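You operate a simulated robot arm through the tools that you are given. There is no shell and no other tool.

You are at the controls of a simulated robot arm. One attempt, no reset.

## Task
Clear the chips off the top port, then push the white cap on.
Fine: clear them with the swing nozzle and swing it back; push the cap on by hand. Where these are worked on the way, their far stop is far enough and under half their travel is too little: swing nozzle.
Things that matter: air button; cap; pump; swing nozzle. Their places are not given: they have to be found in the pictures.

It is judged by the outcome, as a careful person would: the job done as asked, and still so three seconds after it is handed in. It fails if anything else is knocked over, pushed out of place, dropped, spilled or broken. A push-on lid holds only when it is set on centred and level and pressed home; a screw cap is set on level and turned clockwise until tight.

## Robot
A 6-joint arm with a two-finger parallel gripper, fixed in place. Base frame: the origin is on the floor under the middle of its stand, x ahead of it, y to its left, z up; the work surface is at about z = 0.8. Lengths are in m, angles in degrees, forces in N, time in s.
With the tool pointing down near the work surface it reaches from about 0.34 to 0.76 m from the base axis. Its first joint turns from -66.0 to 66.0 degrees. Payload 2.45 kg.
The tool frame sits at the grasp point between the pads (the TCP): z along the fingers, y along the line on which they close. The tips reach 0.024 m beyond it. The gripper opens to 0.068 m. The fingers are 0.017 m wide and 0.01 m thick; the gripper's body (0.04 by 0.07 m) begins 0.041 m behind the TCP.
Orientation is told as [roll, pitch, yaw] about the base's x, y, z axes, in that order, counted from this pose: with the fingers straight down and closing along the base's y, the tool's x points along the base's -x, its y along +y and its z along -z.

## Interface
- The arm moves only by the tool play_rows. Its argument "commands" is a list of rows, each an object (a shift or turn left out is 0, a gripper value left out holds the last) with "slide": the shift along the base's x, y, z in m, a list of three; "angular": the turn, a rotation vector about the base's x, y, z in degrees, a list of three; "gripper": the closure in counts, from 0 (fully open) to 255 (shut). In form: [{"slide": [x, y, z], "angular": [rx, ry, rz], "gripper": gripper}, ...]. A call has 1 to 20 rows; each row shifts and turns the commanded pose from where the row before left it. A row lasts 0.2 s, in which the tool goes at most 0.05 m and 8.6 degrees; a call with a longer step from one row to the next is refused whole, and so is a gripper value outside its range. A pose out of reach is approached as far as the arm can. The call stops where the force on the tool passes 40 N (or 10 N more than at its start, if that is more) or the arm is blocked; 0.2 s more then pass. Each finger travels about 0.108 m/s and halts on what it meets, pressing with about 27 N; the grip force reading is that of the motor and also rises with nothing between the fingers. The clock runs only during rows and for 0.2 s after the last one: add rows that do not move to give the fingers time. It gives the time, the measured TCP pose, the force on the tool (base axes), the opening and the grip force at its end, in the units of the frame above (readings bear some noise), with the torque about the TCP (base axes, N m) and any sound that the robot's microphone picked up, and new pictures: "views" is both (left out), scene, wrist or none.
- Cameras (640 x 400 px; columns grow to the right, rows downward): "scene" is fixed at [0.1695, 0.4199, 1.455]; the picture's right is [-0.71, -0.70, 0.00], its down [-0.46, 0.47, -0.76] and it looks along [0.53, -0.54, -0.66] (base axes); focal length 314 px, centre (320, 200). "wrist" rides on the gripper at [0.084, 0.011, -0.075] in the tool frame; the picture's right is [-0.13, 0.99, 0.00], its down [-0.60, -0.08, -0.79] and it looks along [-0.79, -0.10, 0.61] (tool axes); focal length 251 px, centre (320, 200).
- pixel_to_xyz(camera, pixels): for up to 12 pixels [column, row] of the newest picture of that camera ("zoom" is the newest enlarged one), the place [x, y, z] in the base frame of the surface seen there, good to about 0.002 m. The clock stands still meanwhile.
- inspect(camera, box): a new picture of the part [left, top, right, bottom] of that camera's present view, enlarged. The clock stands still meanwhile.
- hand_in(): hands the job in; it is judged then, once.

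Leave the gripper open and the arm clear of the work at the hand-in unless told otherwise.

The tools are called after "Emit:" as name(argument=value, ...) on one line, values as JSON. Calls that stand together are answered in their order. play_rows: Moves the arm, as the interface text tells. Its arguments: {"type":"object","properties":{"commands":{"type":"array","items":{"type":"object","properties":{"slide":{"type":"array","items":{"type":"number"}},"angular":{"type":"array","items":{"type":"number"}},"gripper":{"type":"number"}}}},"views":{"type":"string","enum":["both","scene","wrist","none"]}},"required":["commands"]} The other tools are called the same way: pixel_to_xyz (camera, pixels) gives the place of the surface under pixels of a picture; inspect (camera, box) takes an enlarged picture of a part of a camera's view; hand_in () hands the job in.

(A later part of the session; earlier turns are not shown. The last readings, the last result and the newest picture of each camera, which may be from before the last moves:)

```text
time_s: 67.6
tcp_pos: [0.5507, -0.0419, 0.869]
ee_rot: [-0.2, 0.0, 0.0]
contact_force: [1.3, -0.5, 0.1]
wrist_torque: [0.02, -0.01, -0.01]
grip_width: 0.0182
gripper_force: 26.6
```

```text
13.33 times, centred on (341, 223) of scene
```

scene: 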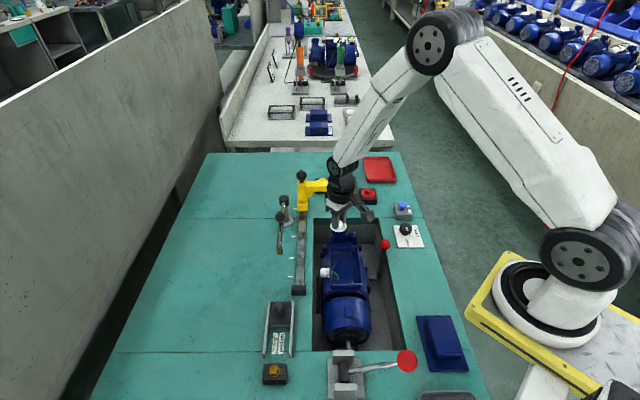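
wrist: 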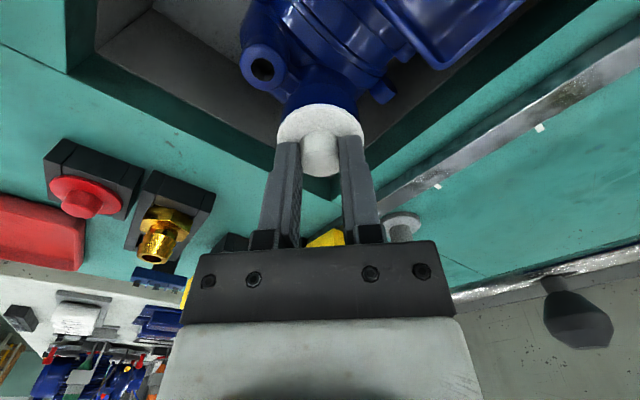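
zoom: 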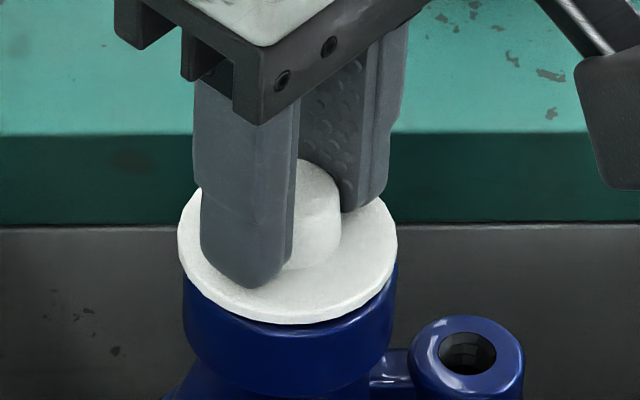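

The pull is gone and the flange rose again slightly, so the latch let go under that tug. I'll now press further down, to a pushing force, keeping x compensated, so that it seats under load.

Emit:
play_rows(commands=[{"slide": [-0.0002, 0, -0.0015]}, {"slide": [-0.0002, 0, -0.0015]}, {"slide": [-0.0002, 0, -0.001]}, {"slide": [0, 0, 0]}], views="scene")

Emit:
inspect(camera="scene", box=[325, 208, 357, 238])

```text
time_s: 68.6
tcp_pos: [0.5511, -0.0421, 0.865]
ee_rot: [-0.1, -0.2, 0.0]
contact_force: [-1.7, -0.2, 21.2]
wrist_torque: [0.01, 0.0, 0.01]
grip_width: 0.0179
gripper_force: 27.0
```

scene: 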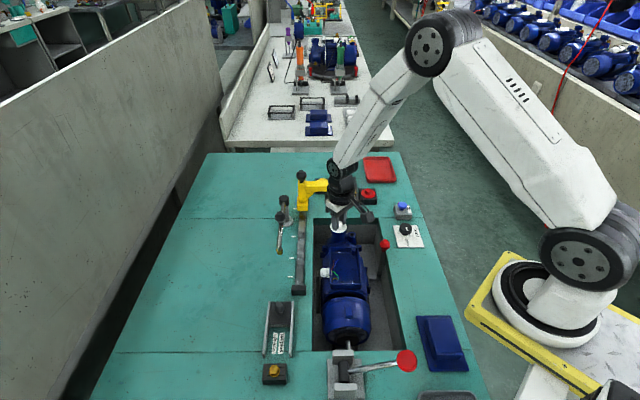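

```text
13.33 times, centred on (341, 223) of scene
```

zoom: 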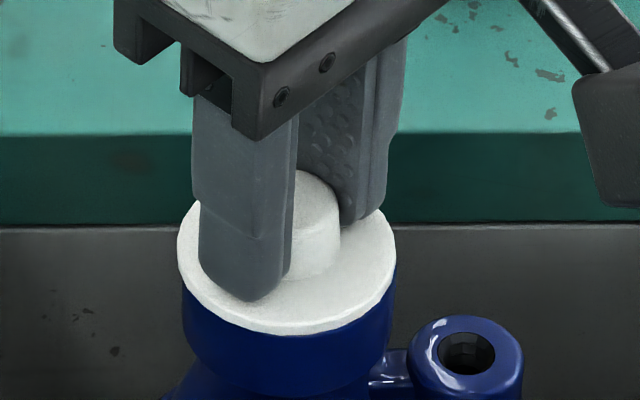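

It is pressed with 21 N, centred within 0.5 mm. I'll press one more step with x compensation to be sure that it goes home.

Emit:
play_rows(commands=[{"slide": [-0.0004, 0, -0.0008], "angular": [0, 0.1, 0]}, {"slide": [-0.0002, 0, -0.0005], "angular": [0, 0.1, 0]}, {"slide": [0, 0, 0]}], views="scene")

Emit:
inspect(camera="scene", box=[325, 208, 357, 238])

```text
time_s: 69.4
tcp_pos: [0.5516, -0.0428, 0.8646]
ee_rot: [-0.1, 0.0, -0.1]
contact_force: [4.5, -0.8, 23.9]
wrist_torque: [-0.01, -0.23, -0.02]
grip_width: 0.018
gripper_force: 27.0
```

scene: 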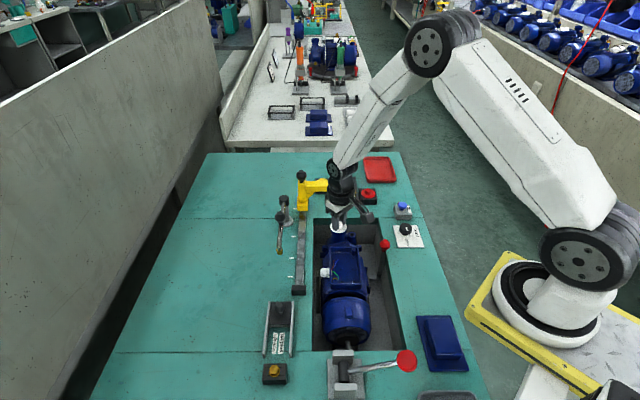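

```text
13.33 times, centred on (341, 223) of scene
```

zoom: 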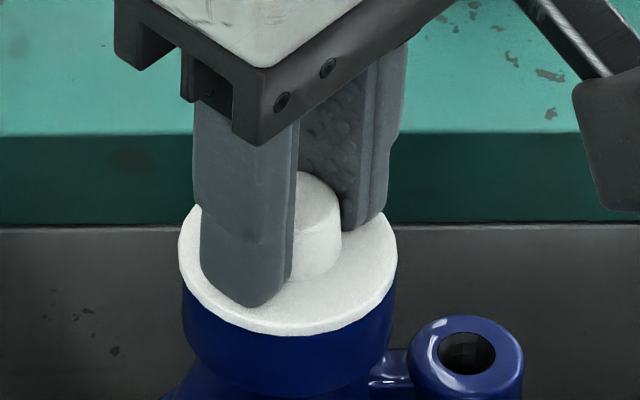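

The flange sits flush and level at 24 N. Now I'll test the hold: unload by raising the command gradually and read whether the cap pulls back.

Emit:
play_rows(commands=[{"slide": [0.0004, 0, 0.001], "angular": [0, -0.1, 0]}, {"slide": [0.0002, 0, 0.001], "angular": [0, -0.1, 0]}, {"slide": [0, 0, 0]}], views="scene")

Emit:
inspect(camera="scene", box=[325, 208, 357, 238])

```text
time_s: 70.2
tcp_pos: [0.5486, -0.0412, 0.8645]
ee_rot: [-0.1, 0.3, 0.0]
contact_force: [1.4, -0.7, 5.6]
wrist_torque: [-0.02, -0.12, 0.0]
grip_width: 0.0182
gripper_force: 26.6
```

scene: 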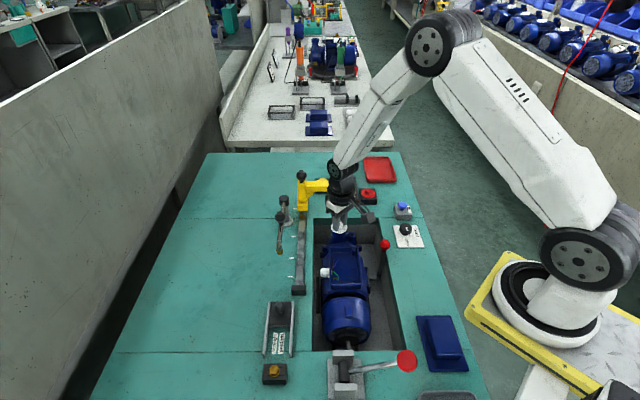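

```text
13.33 times, centred on (341, 223) of scene
```

zoom: 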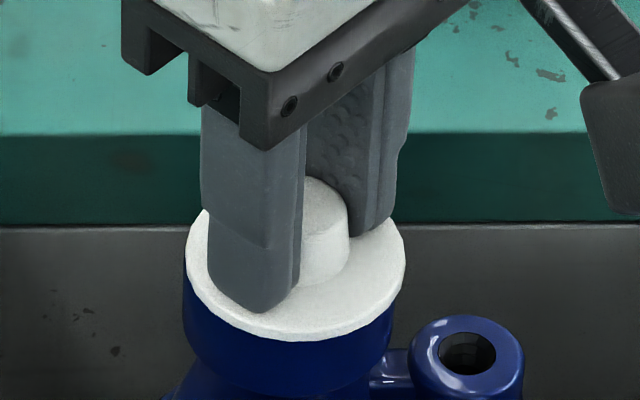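

With less load the tool moved to x 0.5486, as if drawn to the port's true centre. I'll raise the command another millimetre and read whether it pulls.

Emit:
play_rows(commands=[{"slide": [0, 0, 0.001]}, {"slide": [0, 0, 0]}], views="scene")

Emit:
inspect(camera="scene", box=[325, 208, 357, 238])

```text
time_s: 70.8
tcp_pos: [0.549, -0.0424, 0.8662]
ee_rot: [-0.1, 0.1, 0.0]
contact_force: [-0.4, 0.9, 0.7]
wrist_torque: [0.0, -0.01, 0.0]
grip_width: 0.0183
gripper_force: 27.5
```

scene: 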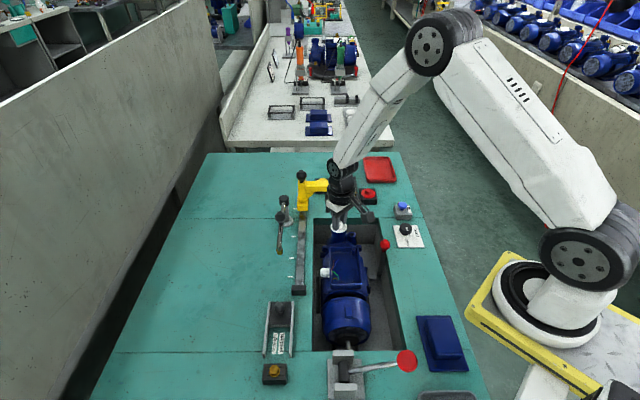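

```text
13.33 times, centred on (341, 223) of scene
```

zoom: 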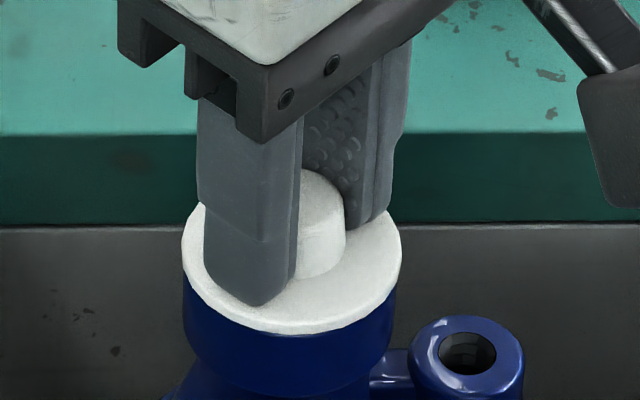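

Force is near zero and the cap is centred (292 vs 289.5). I'll raise one more millimetre to see whether the cap is held.

Emit:
play_rows(commands=[{"slide": [0, 0, 0.001]}, {"slide": [0, 0, 0]}], views="scene")

Emit:
inspect(camera="scene", box=[325, 208, 357, 238])

```text
time_s: 71.4
tcp_pos: [0.548, -0.0409, 0.8673]
ee_rot: [-0.1, 0.1, 0.1]
contact_force: [-1.1, 0.5, -1.1]
wrist_torque: [-0.02, 0.02, 0.0]
grip_width: 0.0181
gripper_force: 27.2
```

scene: 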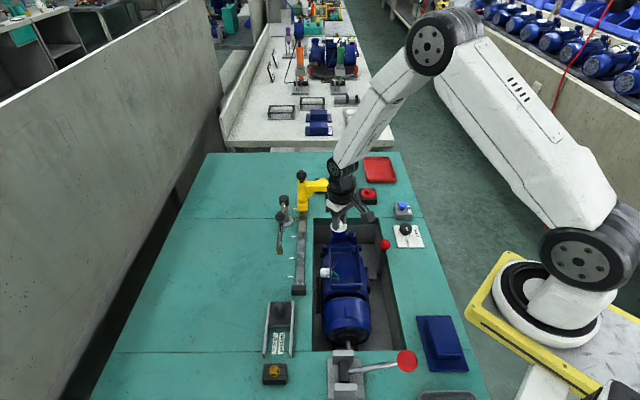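

```text
13.33 times, centred on (341, 223) of scene
```

zoom: 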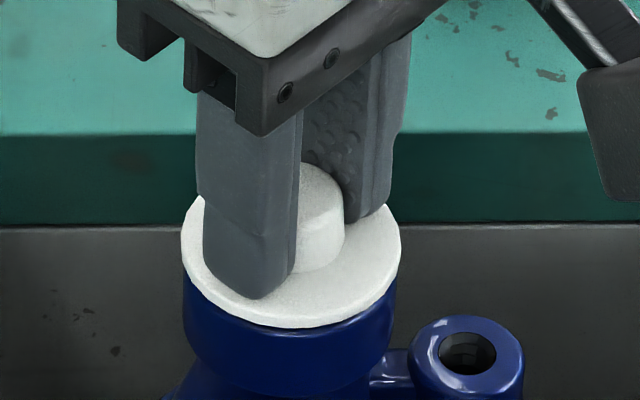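

The cap lifts freely, so it isn't latched. The one time it grabbed was at x≈0.549 with pitch slightly positive, so I'll raise 8 mm, re-check alignment there, and then go down in one continuous push.

Emit:
play_rows(commands=[{"slide": [0, 0, 0.003]}, {"slide": [0, 0, 0.003]}, {"slide": [0, 0, 0.002]}, {"slide": [0, 0, 0]}, {"slide": [0, 0, 0]}], views="both")

Emit:
inspect(camera="scene", box=[325, 208, 357, 238])

Emit:
inspect(camera="wrist", box=[270, 70, 370, 155])

```text
time_s: 72.6
tcp_pos: [0.5501, -0.0428, 0.8752]
ee_rot: [-0.1, 0.1, 0.0]
contact_force: [0.3, 0.3, 0.1]
wrist_torque: [-0.03, -0.05, 0.02]
grip_width: 0.0181
gripper_force: 27.0
```

scene: 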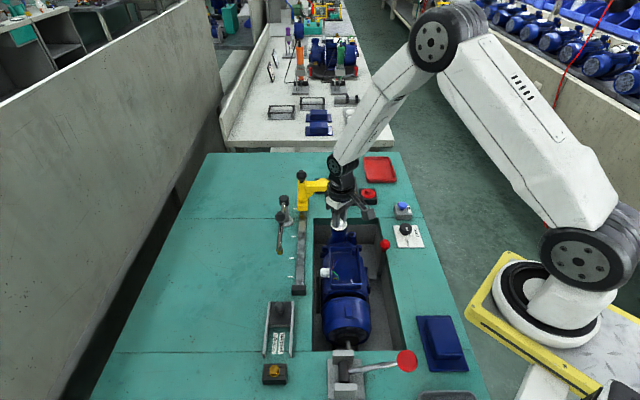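
wrist: 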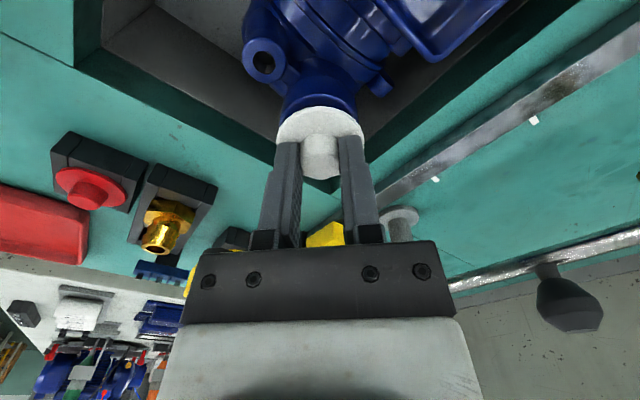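

```text
13.33 times, centred on (341, 223) of scene
```

zoom: 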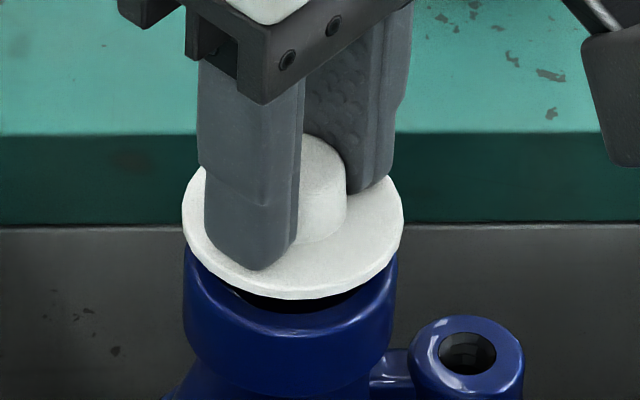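

```text
4.71 times, centred on (320, 112) of wrist
```

zoom: 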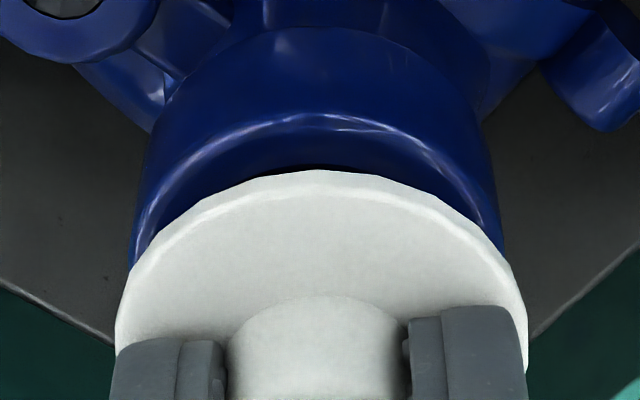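

Alignment is good in both views (0.1 mm in v, 0.4 mm in y). I'll trim y by -0.4 mm and push down continuously by 11 mm.

Emit:
play_rows(commands=[{"slide": [0.0002, -0.0004, -0.002]}, {"slide": [0, 0, -0.002]}, {"slide": [0, 0, -0.002]}, {"slide": [-0.0002, 0, -0.002]}, {"slide": [-0.0003, 0, -0.002]}, {"slide": [-0.0003, 0, -0.0015]}, {"slide": [0, 0, 0]}], views="both")

Emit:
inspect(camera="scene", box=[325, 208, 357, 238])

Emit:
inspect(camera="wrist", box=[270, 70, 370, 155])

```text
time_s: 74.2
tcp_pos: [0.5498, -0.0425, 0.8648]
ee_rot: [-0.2, -0.1, 0.0]
contact_force: [-1.7, 0.3, 13.4]
wrist_torque: [0.07, 0.04, 0.0]
grip_width: 0.0183
gripper_force: 27.1
```

scene: 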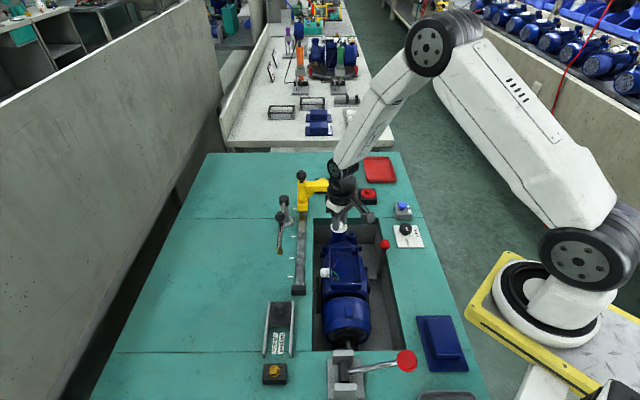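
wrist: 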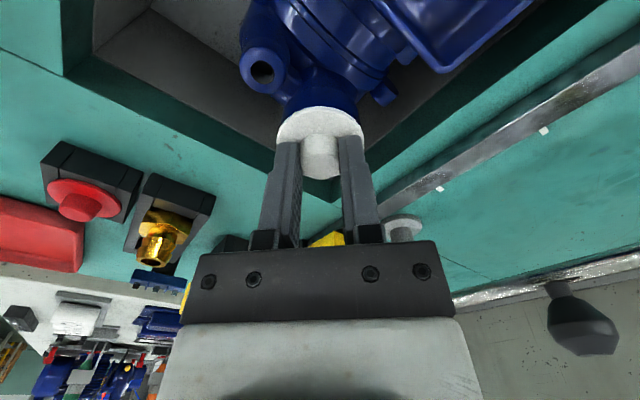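

```text
13.33 times, centred on (341, 223) of scene
```

zoom: 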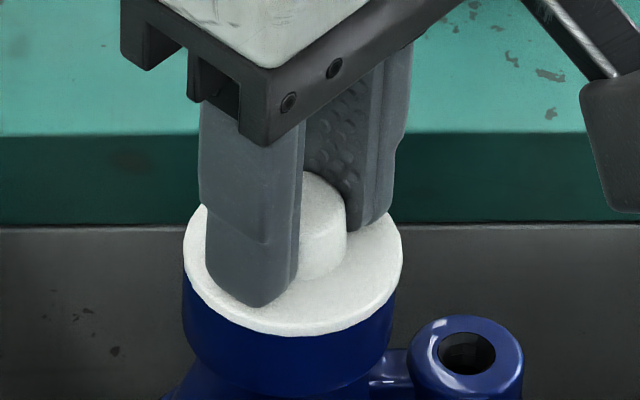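

```text
4.71 times, centred on (320, 112) of wrist
```

zoom: 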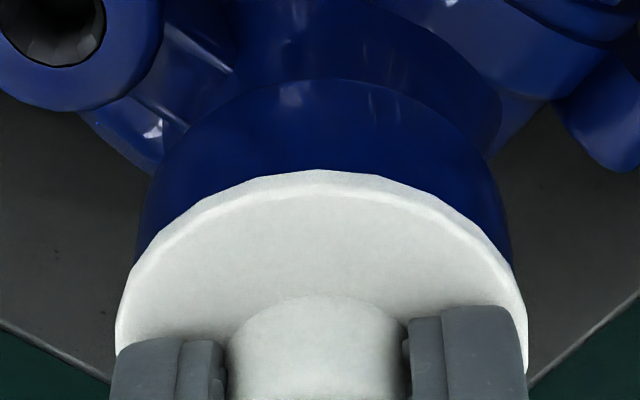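

The flange meets the rim with 13 N, centred in both views. I'll press harder in small steps with x compensation.

Emit:
play_rows(commands=[{"slide": [-0.0002, 0, -0.001], "angular": [0, 0.1, 0]}, {"slide": [-0.0002, 0, -0.001], "angular": [0, 0.1, 0]}, {"slide": [0, 0, 0]}], views="scene")

Emit:
inspect(camera="scene", box=[325, 208, 357, 238])

```text
time_s: 75.0
tcp_pos: [0.5504, -0.0435, 0.8635]
ee_rot: [-0.2, -0.2, 0.0]
contact_force: [0.8, -2.1, 33.8]
wrist_torque: [0.02, -0.02, 0.0]
grip_width: 0.0182
gripper_force: 27.0
```

scene: 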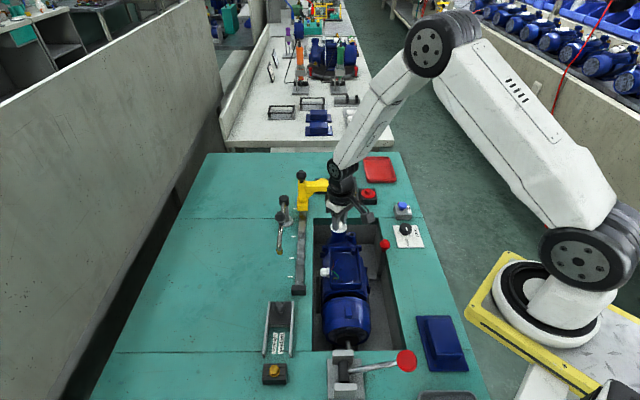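

```text
13.33 times, centred on (341, 223) of scene
```

zoom: 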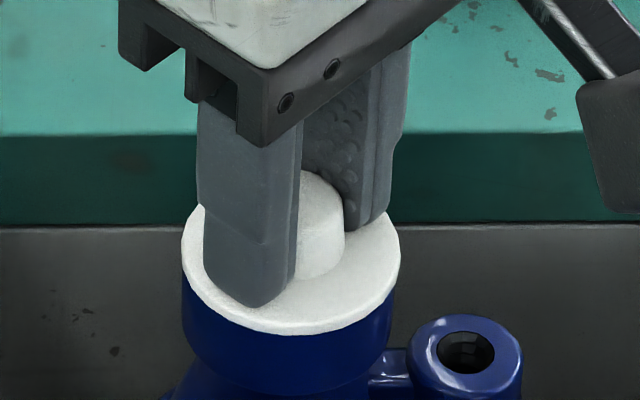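

It's pressed at 34 N with almost no side force and centred. I'll unload gently in small steps and look for a holding pull.

Emit:
play_rows(commands=[{"slide": [0.0002, 0, 0.001], "angular": [0, -0.1, 0]}, {"slide": [0.0002, 0, 0.001], "angular": [0, -0.1, 0]}, {"slide": [0.0002, 0, 0.0005]}, {"slide": [0, 0, 0]}], views="none")

Emit:
inspect(camera="scene", box=[325, 208, 357, 238])

```text
time_s: 76.0
tcp_pos: [0.5495, -0.042, 0.8638]
ee_rot: [-0.1, 0.2, 0.0]
contact_force: [3.9, -1.0, 12.2]
wrist_torque: [0.04, -0.22, -0.04]
grip_width: 0.0178
gripper_force: 26.8
```

```text
13.33 times, centred on (341, 223) of scene
```

zoom: 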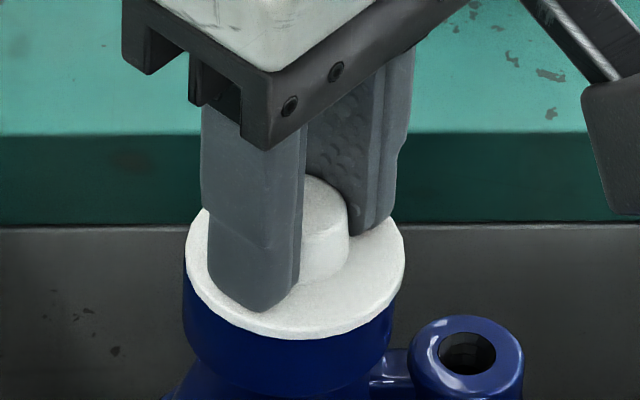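

Now 12 N remain and the cap drifted about 0.9 mm toward -x as the arm unloaded. I'll compensate +0.8 mm in x while unloading another millimetre.

Emit:
play_rows(commands=[{"slide": [0.0005, 0, 0.0005]}, {"slide": [0.0004, 0, 0.0005]}, {"slide": [0, 0, 0]}], views="none")

Emit:
inspect(camera="scene", box=[325, 208, 357, 238])

```text
time_s: 76.8
tcp_pos: [0.5487, -0.0428, 0.8659]
ee_rot: [-0.1, 0.2, -0.1]
contact_force: [0.4, -0.8, 0.6]
wrist_torque: [-0.02, -0.01, 0.01]
grip_width: 0.0183
gripper_force: 27.0
```

```text
13.33 times, centred on (341, 223) of scene
```

zoom: 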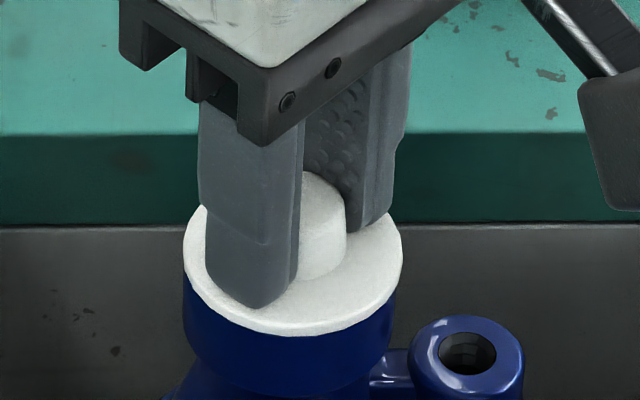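

The force is about zero with the cap flush. I'll raise 1 mm again as a hold test.

Emit:
play_rows(commands=[{"slide": [0, 0, 0.0007]}, {"slide": [0, 0, 0]}], views="none")

Emit:
inspect(camera="scene", box=[325, 208, 357, 238])

```text
time_s: 77.4
tcp_pos: [0.5498, -0.0432, 0.8664]
ee_rot: [-0.1, 0.0, 0.1]
contact_force: [0.3, 1.6, -0.6]
wrist_torque: [0.02, 0.01, 0.01]
grip_width: 0.0181
gripper_force: 26.7
```

```text
13.33 times, centred on (341, 223) of scene
```

zoom: 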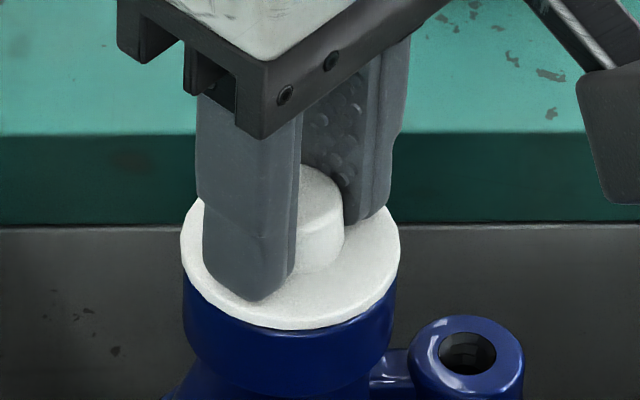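

Still free. I'll probe the force against depth carefully: raise 5 mm, then come down 1 mm at a time and read each step for the pull seen earlier.

Emit:
play_rows(commands=[{"slide": [0, 0, 0.0025]}, {"slide": [0, 0, 0.0025]}, {"slide": [0, 0, 0]}, {"slide": [0, 0, 0]}], views="both")

Emit:
inspect(camera="wrist", box=[270, 70, 370, 155])

Emit:
inspect(camera="scene", box=[325, 208, 357, 238])

```text
time_s: 78.4
tcp_pos: [0.5501, -0.0424, 0.871]
ee_rot: [-0.1, 0.0, 0.0]
contact_force: [0.9, 0.7, -0.3]
wrist_torque: [-0.03, 0.02, 0.02]
grip_width: 0.0182
gripper_force: 26.7
```

scene: 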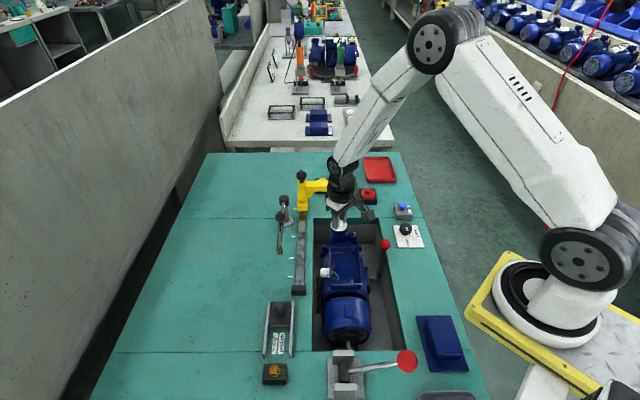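
wrist: 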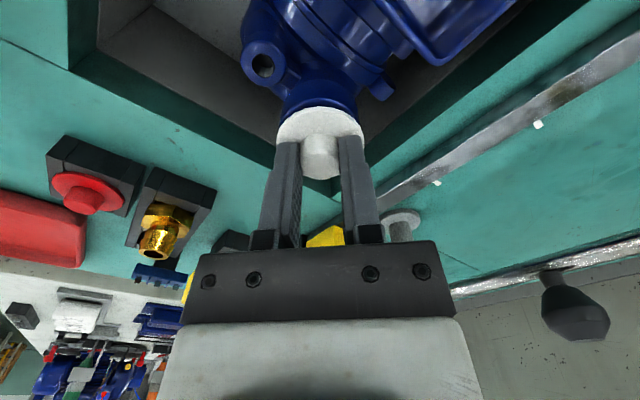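

```text
4.71 times, centred on (320, 112) of wrist
```

zoom: 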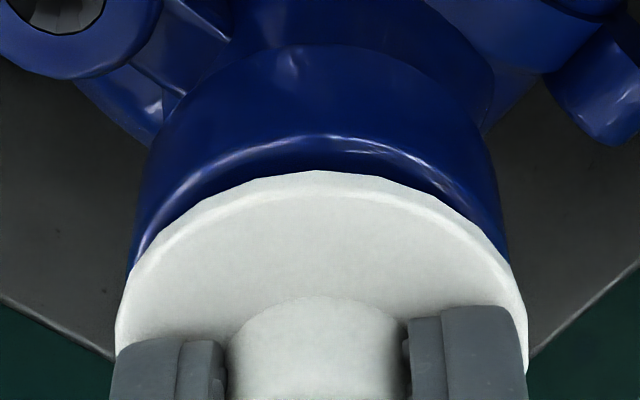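

```text
13.33 times, centred on (341, 223) of scene
```

zoom: 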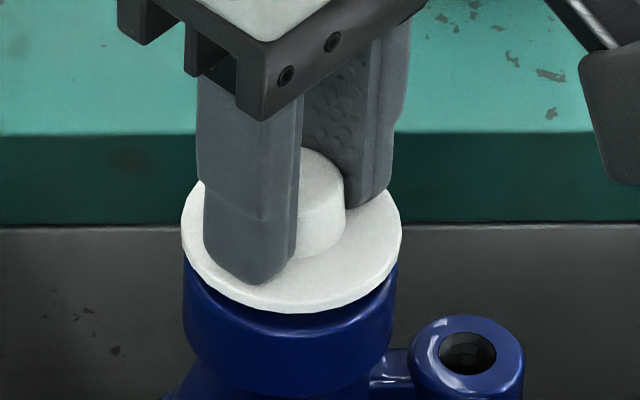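

Centred (within 0.3 mm both ways), 6 mm above flush. Stepping down 1 mm now, with readings each time.

Emit:
play_rows(commands=[{"slide": [0.0001, -0.0003, -0.001]}, {"slide": [0, 0, 0]}], views="none")

Emit:
play_rows(commands=[{"slide": [0, 0, -0.001]}, {"slide": [0, 0, 0]}], views="none")

Emit:
play_rows(commands=[{"slide": [0, 0, -0.001]}, {"slide": [0, 0, 0]}], views="none")

Emit:
play_rows(commands=[{"slide": [0, 0, -0.001]}, {"slide": [0, 0, 0]}], views="none")

Emit:
play_rows(commands=[{"slide": [0, 0, -0.001]}, {"slide": [0, 0, 0]}], views="none")

```text
time_s: 79.0
tcp_pos: [0.5504, -0.0426, 0.87]
ee_rot: [-0.2, -0.1, 0.0]
contact_force: [0.0, 0.1, -0.2]
wrist_torque: [0.01, 0.0, -0.01]
grip_width: 0.0184
gripper_force: 27.0
```

```text
time_s: 79.6
tcp_pos: [0.5506, -0.0426, 0.8684]
ee_rot: [-0.1, 0.0, 0.1]
contact_force: [-0.9, -0.7, -0.5]
wrist_torque: [0.01, -0.01, 0.02]
grip_width: 0.0181
gripper_force: 27.1
```

```text
time_s: 80.2
tcp_pos: [0.5511, -0.042, 0.8679]
ee_rot: [-0.1, -0.1, 0.0]
contact_force: [-0.4, -0.3, 0.1]
wrist_torque: [-0.01, 0.02, -0.03]
grip_width: 0.0183
gripper_force: 27.1
```

```text
time_s: 80.8
tcp_pos: [0.5491, -0.0424, 0.8669]
ee_rot: [-0.1, -0.1, 0.1]
contact_force: [-0.3, -0.2, 0.0]
wrist_torque: [-0.02, -0.02, -0.01]
grip_width: 0.0185
gripper_force: 26.7
```

```text
time_s: 81.4
tcp_pos: [0.551, -0.0431, 0.8663]
ee_rot: [-0.1, -0.1, 0.0]
contact_force: [0.0, -0.5, -0.5]
wrist_torque: [-0.01, -0.04, 0.0]
grip_width: 0.0183
gripper_force: 26.9
```

No force yet, as expected. I'll continue with smaller steps through the flush point.

Emit:
play_rows(commands=[{"slide": [0, 0, -0.0007]}, {"slide": [0, 0, 0]}], views="none")

Emit:
play_rows(commands=[{"slide": [0, 0, -0.0007]}, {"slide": [0, 0, 0]}], views="none")

Emit:
play_rows(commands=[{"slide": [-0.0001, 0, -0.0007]}, {"slide": [0, 0, 0]}], views="none")

Emit:
inspect(camera="scene", box=[325, 208, 357, 238])

```text
time_s: 82.0
tcp_pos: [0.5504, -0.0442, 0.8655]
ee_rot: [-0.1, 0.0, 0.0]
contact_force: [-0.6, -0.6, 0.1]
wrist_torque: [-0.01, -0.01, 0.0]
grip_width: 0.0178
gripper_force: 27.0
```

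```text
time_s: 82.6
tcp_pos: [0.5504, -0.0423, 0.8641]
ee_rot: [-0.1, 0.0, 0.0]
contact_force: [-0.9, -0.6, 2.8]
wrist_torque: [0.0, 0.01, 0.04]
grip_width: 0.0182
gripper_force: 27.2
```

```text
time_s: 83.2
tcp_pos: [0.5501, -0.0419, 0.8645]
ee_rot: [-0.1, 0.0, 0.1]
contact_force: [-2.4, 0.8, 8.9]
wrist_torque: [0.01, 0.02, 0.01]
grip_width: 0.0183
gripper_force: 26.8
```

```text
13.33 times, centred on (341, 223) of scene
```

zoom: 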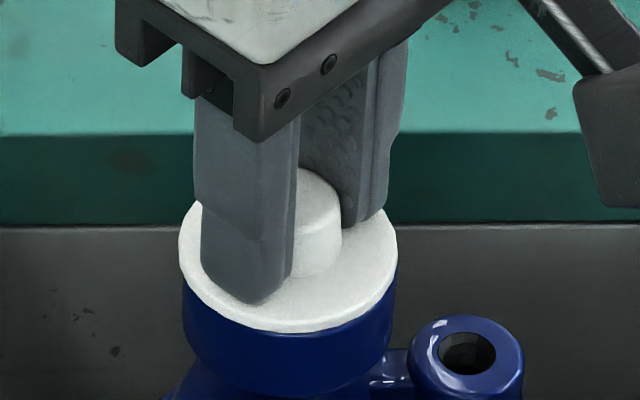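

Contact came at 0.8645, and under load the arm drifts toward +x (cap at 288, about 0.5 mm off). I'll bring x back 0.8 mm, then press with -0.6 mm of x per mm of z to keep it centred.

Emit:
play_rows(commands=[{"slide": [-0.0008, 0, 0]}, {"slide": [-0.0006, 0, -0.001]}, {"slide": [-0.0006, 0, -0.001]}, {"slide": [0, 0, 0]}], views="none")

Emit:
inspect(camera="scene", box=[325, 208, 357, 238])

```text
time_s: 84.2
tcp_pos: [0.5511, -0.0433, 0.8635]
ee_rot: [-0.2, -0.3, 0.0]
contact_force: [3.9, 1.0, 33.1]
wrist_torque: [0.08, 0.01, 0.01]
grip_width: 0.0184
gripper_force: 27.2
```

```text
13.33 times, centred on (341, 223) of scene
```

zoom: 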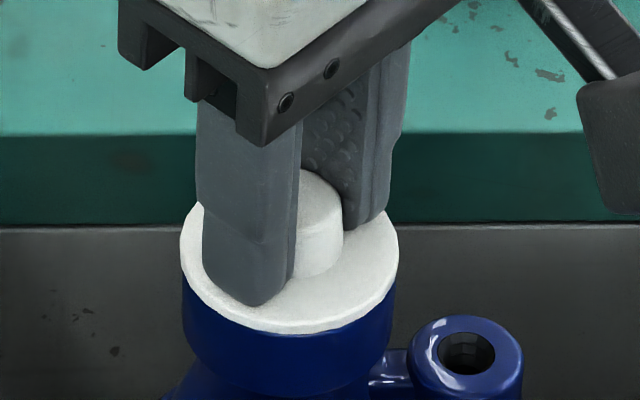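

Even at 33 N and centred it doesn't latch. My reading is that it latched earlier by itself on a fresh approach and was then pulled off. I'll lift the cap well away, come back, and this time let it settle with a softer grip so that it isn't pulled off.

Emit:
play_rows(commands=[{"slide": [0.0006, 0, 0.001]}, {"slide": [0.0006, 0, 0.001]}, {"slide": [0.0004, 0, 0.002]}, {"slide": [0, 0, 0.01]}, {"slide": [0, 0, 0.03]}, {"slide": [0, 0, 0.03]}, {"slide": [0, 0, 0.03]}, {"slide": [0, 0, 0.03]}, {"slide": [0, 0, 0]}, {"slide": [0, 0, 0]}], views="both")

Emit:
inspect(camera="wrist", box=[270, 80, 370, 180])

Emit:
inspect(camera="scene", box=[325, 208, 357, 238])

```text
time_s: 86.4
tcp_pos: [0.5495, -0.0424, 0.9955]
ee_rot: [-0.1, 0.1, 0.0]
contact_force: [0.3, -0.1, -0.7]
wrist_torque: [-0.02, 0.02, 0.02]
grip_width: 0.0179
gripper_force: 27.3
```

scene: 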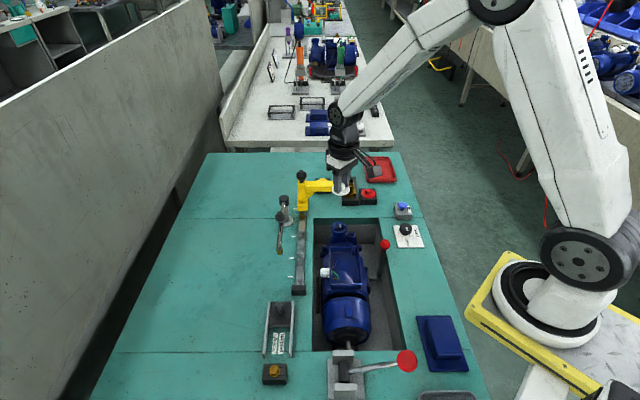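
wrist: 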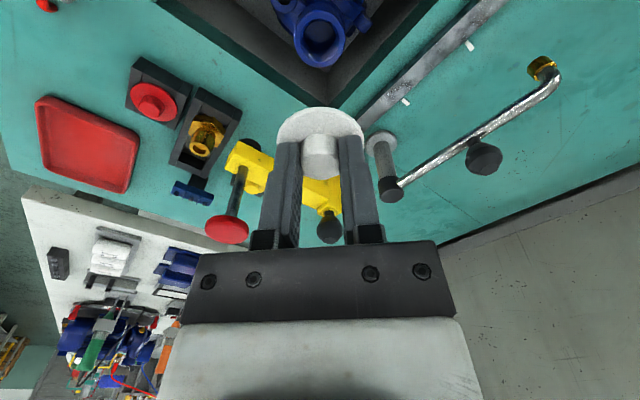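

```text
4.00 times, centred on (320, 130) of wrist
```

zoom: 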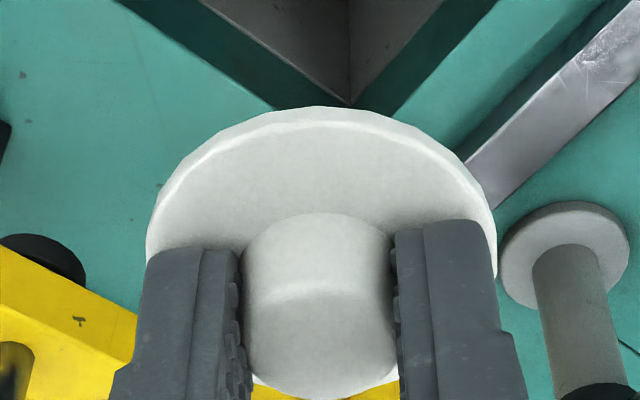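

```text
13.33 times, centred on (341, 223) of scene
```

zoom: 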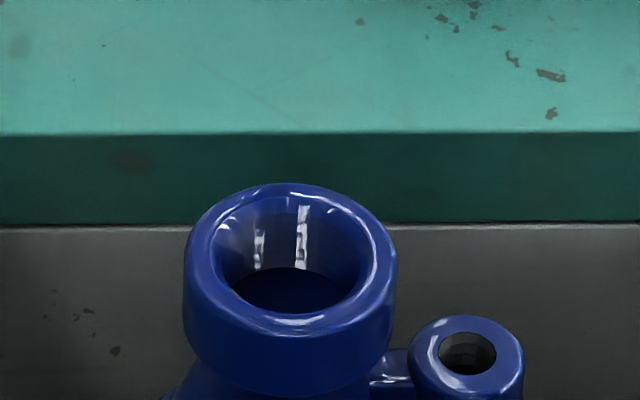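

The port looks undisturbed (0.4 mm from its original place). I'll check that the held cap is still level before coming back down.

Emit:
pixel_to_xyz(camera="wrist", pixels=[[280, 136], [361, 136], [320, 110], [292, 118], [348, 118], [320, 120], [300, 125], [340, 125], [320, 160], [320, 170], [310, 165], [330, 165]])

Emit:
pixel_to_xyz(camera="wrist", pixels=[[298, 37], [341, 36], [320, 62], [319, 13], [304, 53], [337, 52], [303, 20], [337, 20]])

Emit:
inspect(camera="wrist", box=[280, 0, 360, 75])

```text
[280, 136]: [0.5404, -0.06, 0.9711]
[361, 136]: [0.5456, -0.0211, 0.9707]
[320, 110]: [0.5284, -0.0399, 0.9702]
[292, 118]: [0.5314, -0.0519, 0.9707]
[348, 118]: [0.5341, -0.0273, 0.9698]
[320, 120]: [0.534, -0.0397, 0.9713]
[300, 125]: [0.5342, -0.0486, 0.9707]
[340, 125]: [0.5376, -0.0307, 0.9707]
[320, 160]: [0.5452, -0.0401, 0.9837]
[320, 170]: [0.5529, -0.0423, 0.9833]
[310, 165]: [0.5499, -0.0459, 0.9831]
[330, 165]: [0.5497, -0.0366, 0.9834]
```

```text
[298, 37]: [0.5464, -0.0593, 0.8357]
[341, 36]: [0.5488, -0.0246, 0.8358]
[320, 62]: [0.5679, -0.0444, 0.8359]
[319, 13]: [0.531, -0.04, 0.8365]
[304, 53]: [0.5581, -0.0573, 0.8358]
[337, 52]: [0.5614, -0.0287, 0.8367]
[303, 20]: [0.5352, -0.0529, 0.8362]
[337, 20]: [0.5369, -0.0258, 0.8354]
```

```text
5.33 times, centred on (320, 38) of wrist
```

zoom: 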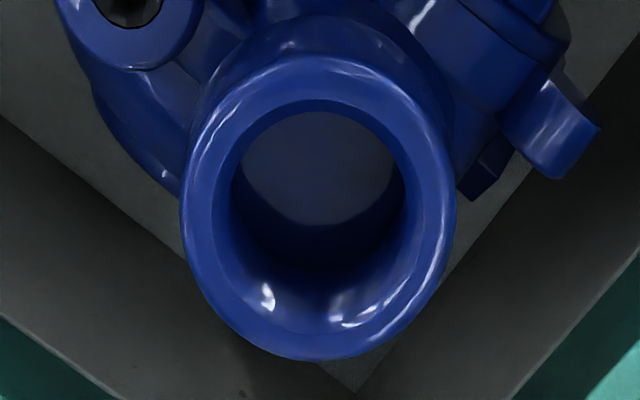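

The cap is level and its tips-to-flange distance is small, and it's centred within 0.5 mm. I'll lower to just inside the bore and check again.

Emit:
play_rows(commands=[{"slide": [0, -0.0002, -0.03]}, {"slide": [0, 0, -0.03]}, {"slide": [0, 0, -0.03]}, {"slide": [0, 0, -0.02]}, {"slide": [0, 0, -0.009]}, {"slide": [0, 0, 0]}, {"slide": [0, 0, 0]}], views="both")

Emit:
inspect(camera="scene", box=[325, 208, 357, 238])

Emit:
inspect(camera="wrist", box=[270, 70, 370, 155])

```text
time_s: 88.0
tcp_pos: [0.5505, -0.0438, 0.8772]
ee_rot: [-0.1, 0.1, 0.0]
contact_force: [0.3, 0.9, -0.7]
wrist_torque: [0.01, -0.01, -0.02]
grip_width: 0.0182
gripper_force: 26.9
```

scene: 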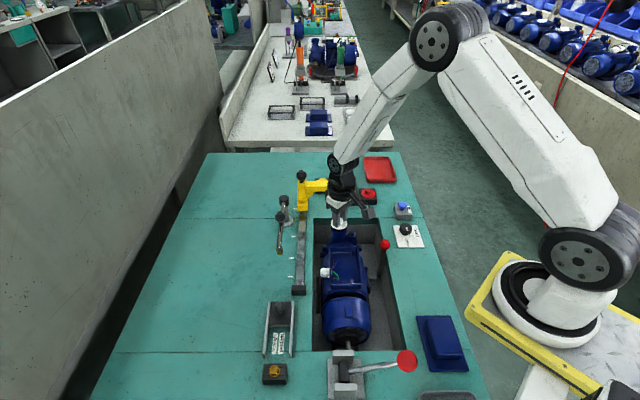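
wrist: 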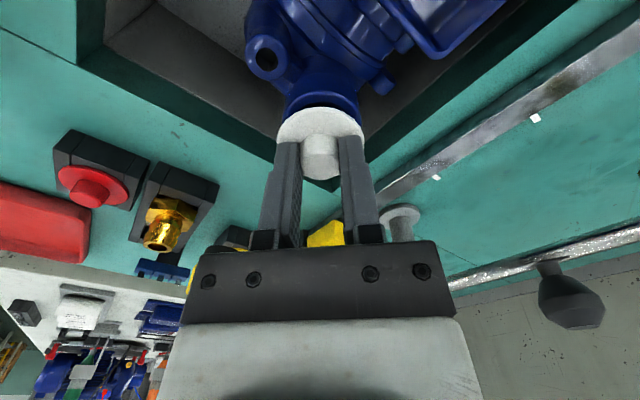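

```text
13.33 times, centred on (341, 223) of scene
```

zoom: 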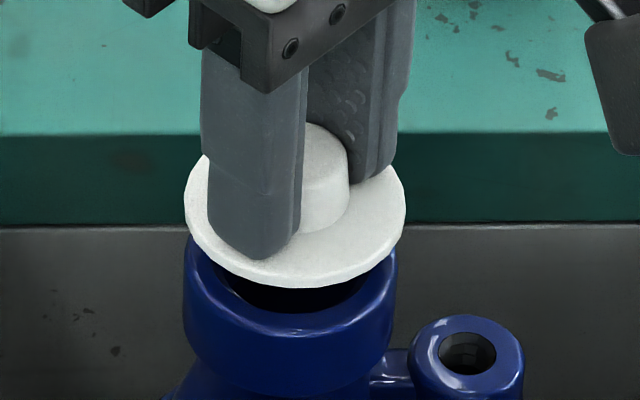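

```text
4.71 times, centred on (320, 112) of wrist
```

zoom: 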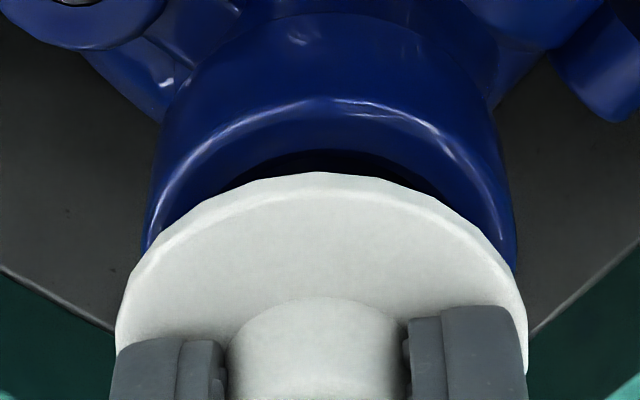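

Here the wrist view shows the cap about 1 mm too far in -y. I'll correct by (-0.8, +1.2) mm and lower 4 mm.

Emit:
play_rows(commands=[{"slide": [-0.0008, 0.0012, 0]}, {"slide": [0, 0, -0.002]}, {"slide": [0, 0, -0.002]}, {"slide": [0, 0, 0]}, {"slide": [0, 0, 0]}], views="both")

Emit:
inspect(camera="scene", box=[325, 208, 357, 238])

Emit:
inspect(camera="wrist", box=[270, 70, 370, 155])

```text
time_s: 89.2
tcp_pos: [0.5495, -0.0418, 0.8731]
ee_rot: [-0.2, -0.1, 0.1]
contact_force: [0.2, 0.0, 0.0]
wrist_torque: [-0.03, 0.01, -0.03]
grip_width: 0.0184
gripper_force: 27.0
```

scene: 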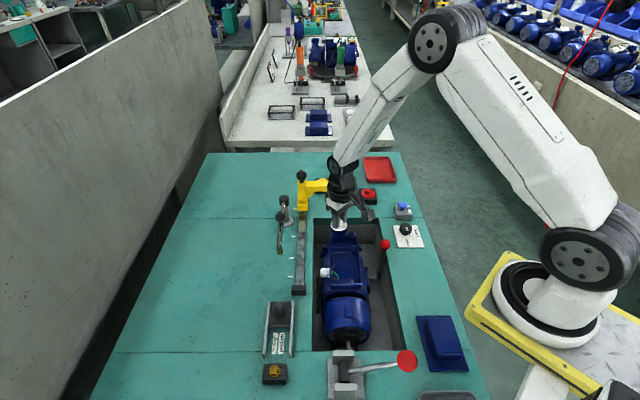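
wrist: 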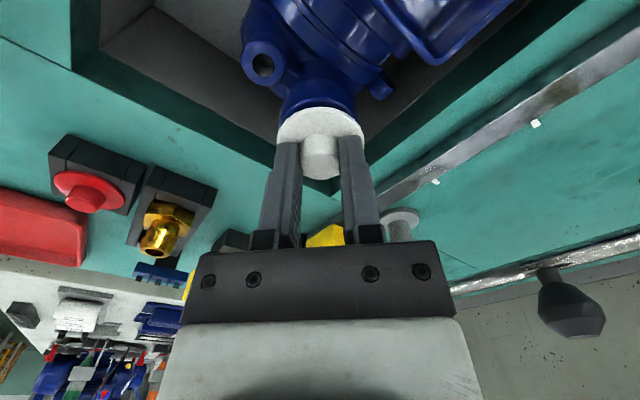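

```text
13.33 times, centred on (341, 223) of scene
```

zoom: 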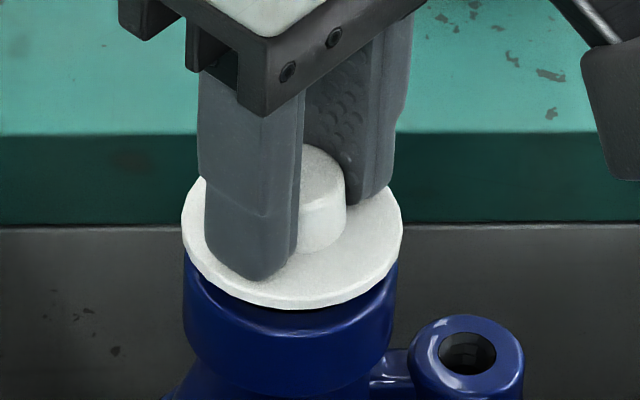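

```text
4.71 times, centred on (320, 112) of wrist
```

zoom: 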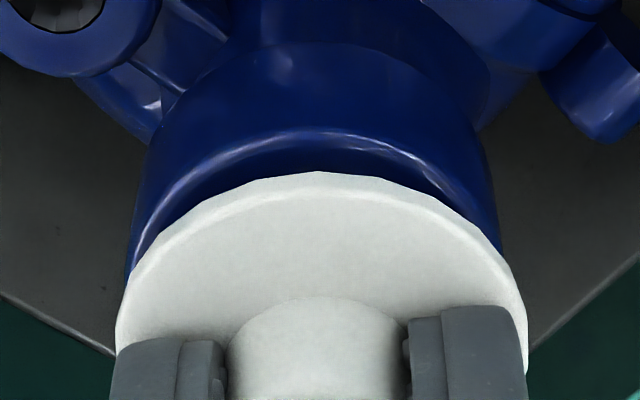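

Now the cap is centred in the scene view and about 0.8 mm too far in +y by the wrist view. I'll trim by half of that, soften the grip, and lower the last 7 mm in one go.

Emit:
play_rows(commands=[{"slide": [0.0005, -0.0005, 0], "gripper": 212}, {"slide": [0, 0, 0]}, {"slide": [0, 0, -0.002]}, {"slide": [0, 0, -0.002]}, {"slide": [0, 0, -0.002]}, {"slide": [-0.0002, 0, -0.002]}, {"slide": [0, 0, 0]}], views="both")

Emit:
inspect(camera="scene", box=[325, 208, 357, 238])

Emit:
inspect(camera="wrist", box=[270, 70, 370, 155])

```text
time_s: 90.8
tcp_pos: [0.5491, -0.0423, 0.865]
ee_rot: [-0.1, 0.0, 0.1]
contact_force: [0.1, -5.4, 0.3]
wrist_torque: [-0.13, -0.04, -0.02]
grip_width: 0.018
gripper_force: 26.9
```

scene: 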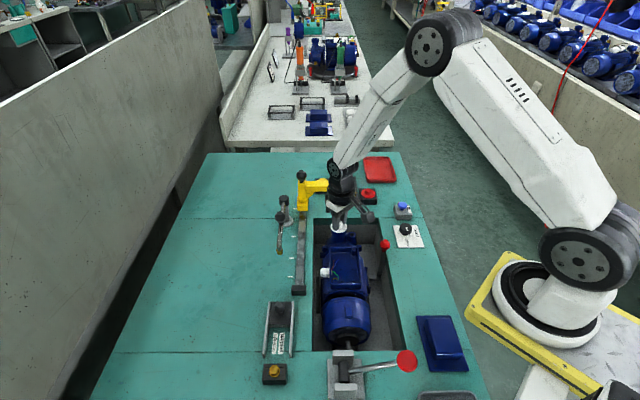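
wrist: 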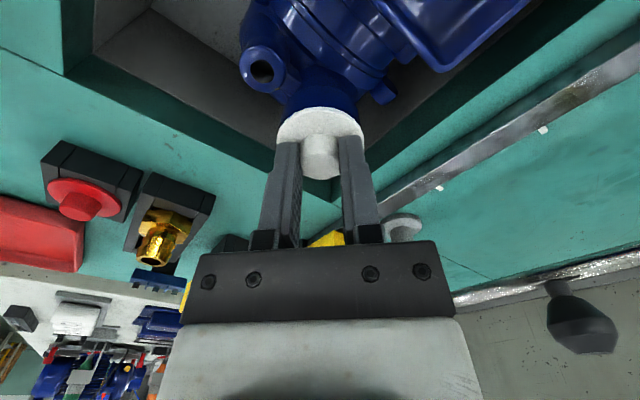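

```text
13.33 times, centred on (341, 223) of scene
```

zoom: 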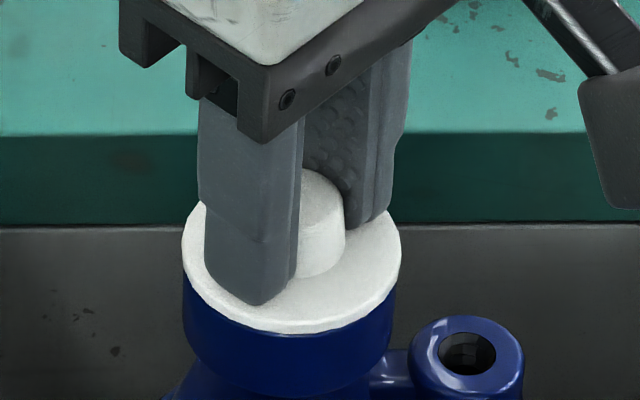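

```text
4.71 times, centred on (320, 112) of wrist
```

zoom: 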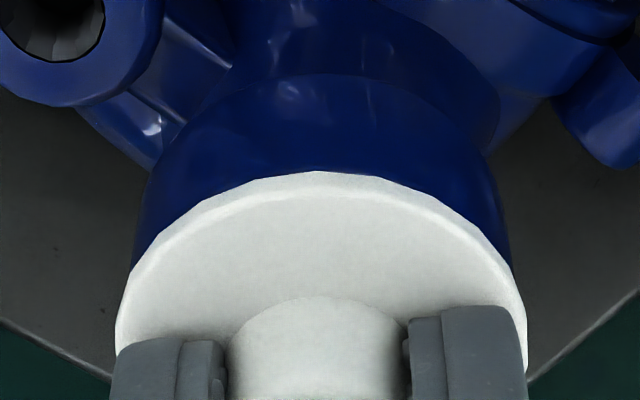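

There's a side force of -5.4 N in y although the cap looks centred and Fz is zero, so the cap seems to be held by the port now. I'll relieve y by 0.6 mm and read again.

Emit:
play_rows(commands=[{"slide": [0, -0.0006, 0]}, {"slide": [0, 0, 0]}], views="none")

Emit:
inspect(camera="scene", box=[325, 208, 357, 238])

```text
time_s: 91.4
tcp_pos: [0.5498, -0.0428, 0.8655]
ee_rot: [-0.1, -0.1, 0.0]
contact_force: [3.1, -0.7, -0.6]
wrist_torque: [0.03, -0.09, -0.01]
grip_width: 0.018
gripper_force: 26.8
```

```text
13.33 times, centred on (341, 223) of scene
```

zoom: 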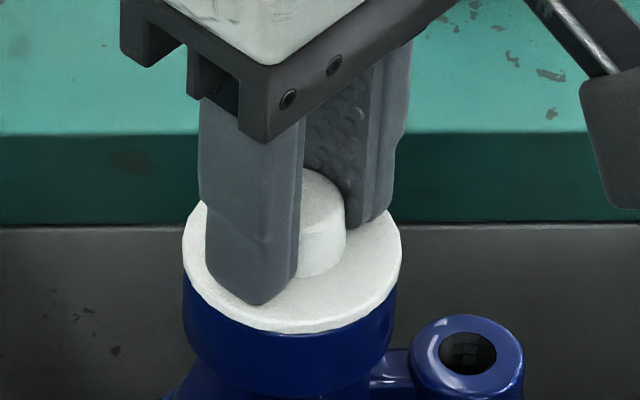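

Now +3.1 N in x remains. I'll relieve x by 0.5 mm and then raise 0.8 mm as a gentle tug test.

Emit:
play_rows(commands=[{"slide": [0.0005, 0, 0]}, {"slide": [0, 0, 0]}], views="none")

Emit:
play_rows(commands=[{"slide": [0, 0, 0.0008]}, {"slide": [0, 0, 0]}], views="none")

Emit:
inspect(camera="scene", box=[325, 208, 357, 238])

```text
time_s: 92.0
tcp_pos: [0.5492, -0.0421, 0.8657]
ee_rot: [-0.1, 0.1, 0.1]
contact_force: [0.4, -0.5, 4.5]
wrist_torque: [-0.01, -0.03, 0.0]
grip_width: 0.0183
gripper_force: 27.1
```

```text
time_s: 92.6
tcp_pos: [0.5503, -0.0443, 0.8655]
ee_rot: [-0.1, 0.1, 0.0]
contact_force: [4.1, -0.3, -5.9]
wrist_torque: [0.02, -0.09, 0.03]
grip_width: 0.0182
gripper_force: 27.9
```

```text
13.33 times, centred on (341, 223) of scene
```

zoom: 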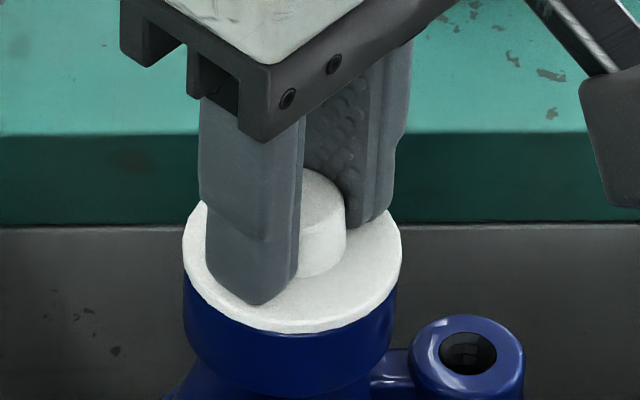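

After raising 0.8 mm the force is -5.9 N and the cap hasn't moved: it's now held on the port. I'll go back down to relieve the pull, and check that forces are near zero before letting go.

Emit:
play_rows(commands=[{"slide": [0.0004, 0, -0.0008]}, {"slide": [0, 0, -0.0004]}, {"slide": [0, 0, 0]}], views="none")

```text
time_s: 93.4
tcp_pos: [0.551, -0.0428, 0.8651]
ee_rot: [-0.1, 0.0, 0.0]
contact_force: [-5.7, -0.4, 14.0]
wrist_torque: [0.05, 0.15, 0.01]
grip_width: 0.018
gripper_force: 27.4
```

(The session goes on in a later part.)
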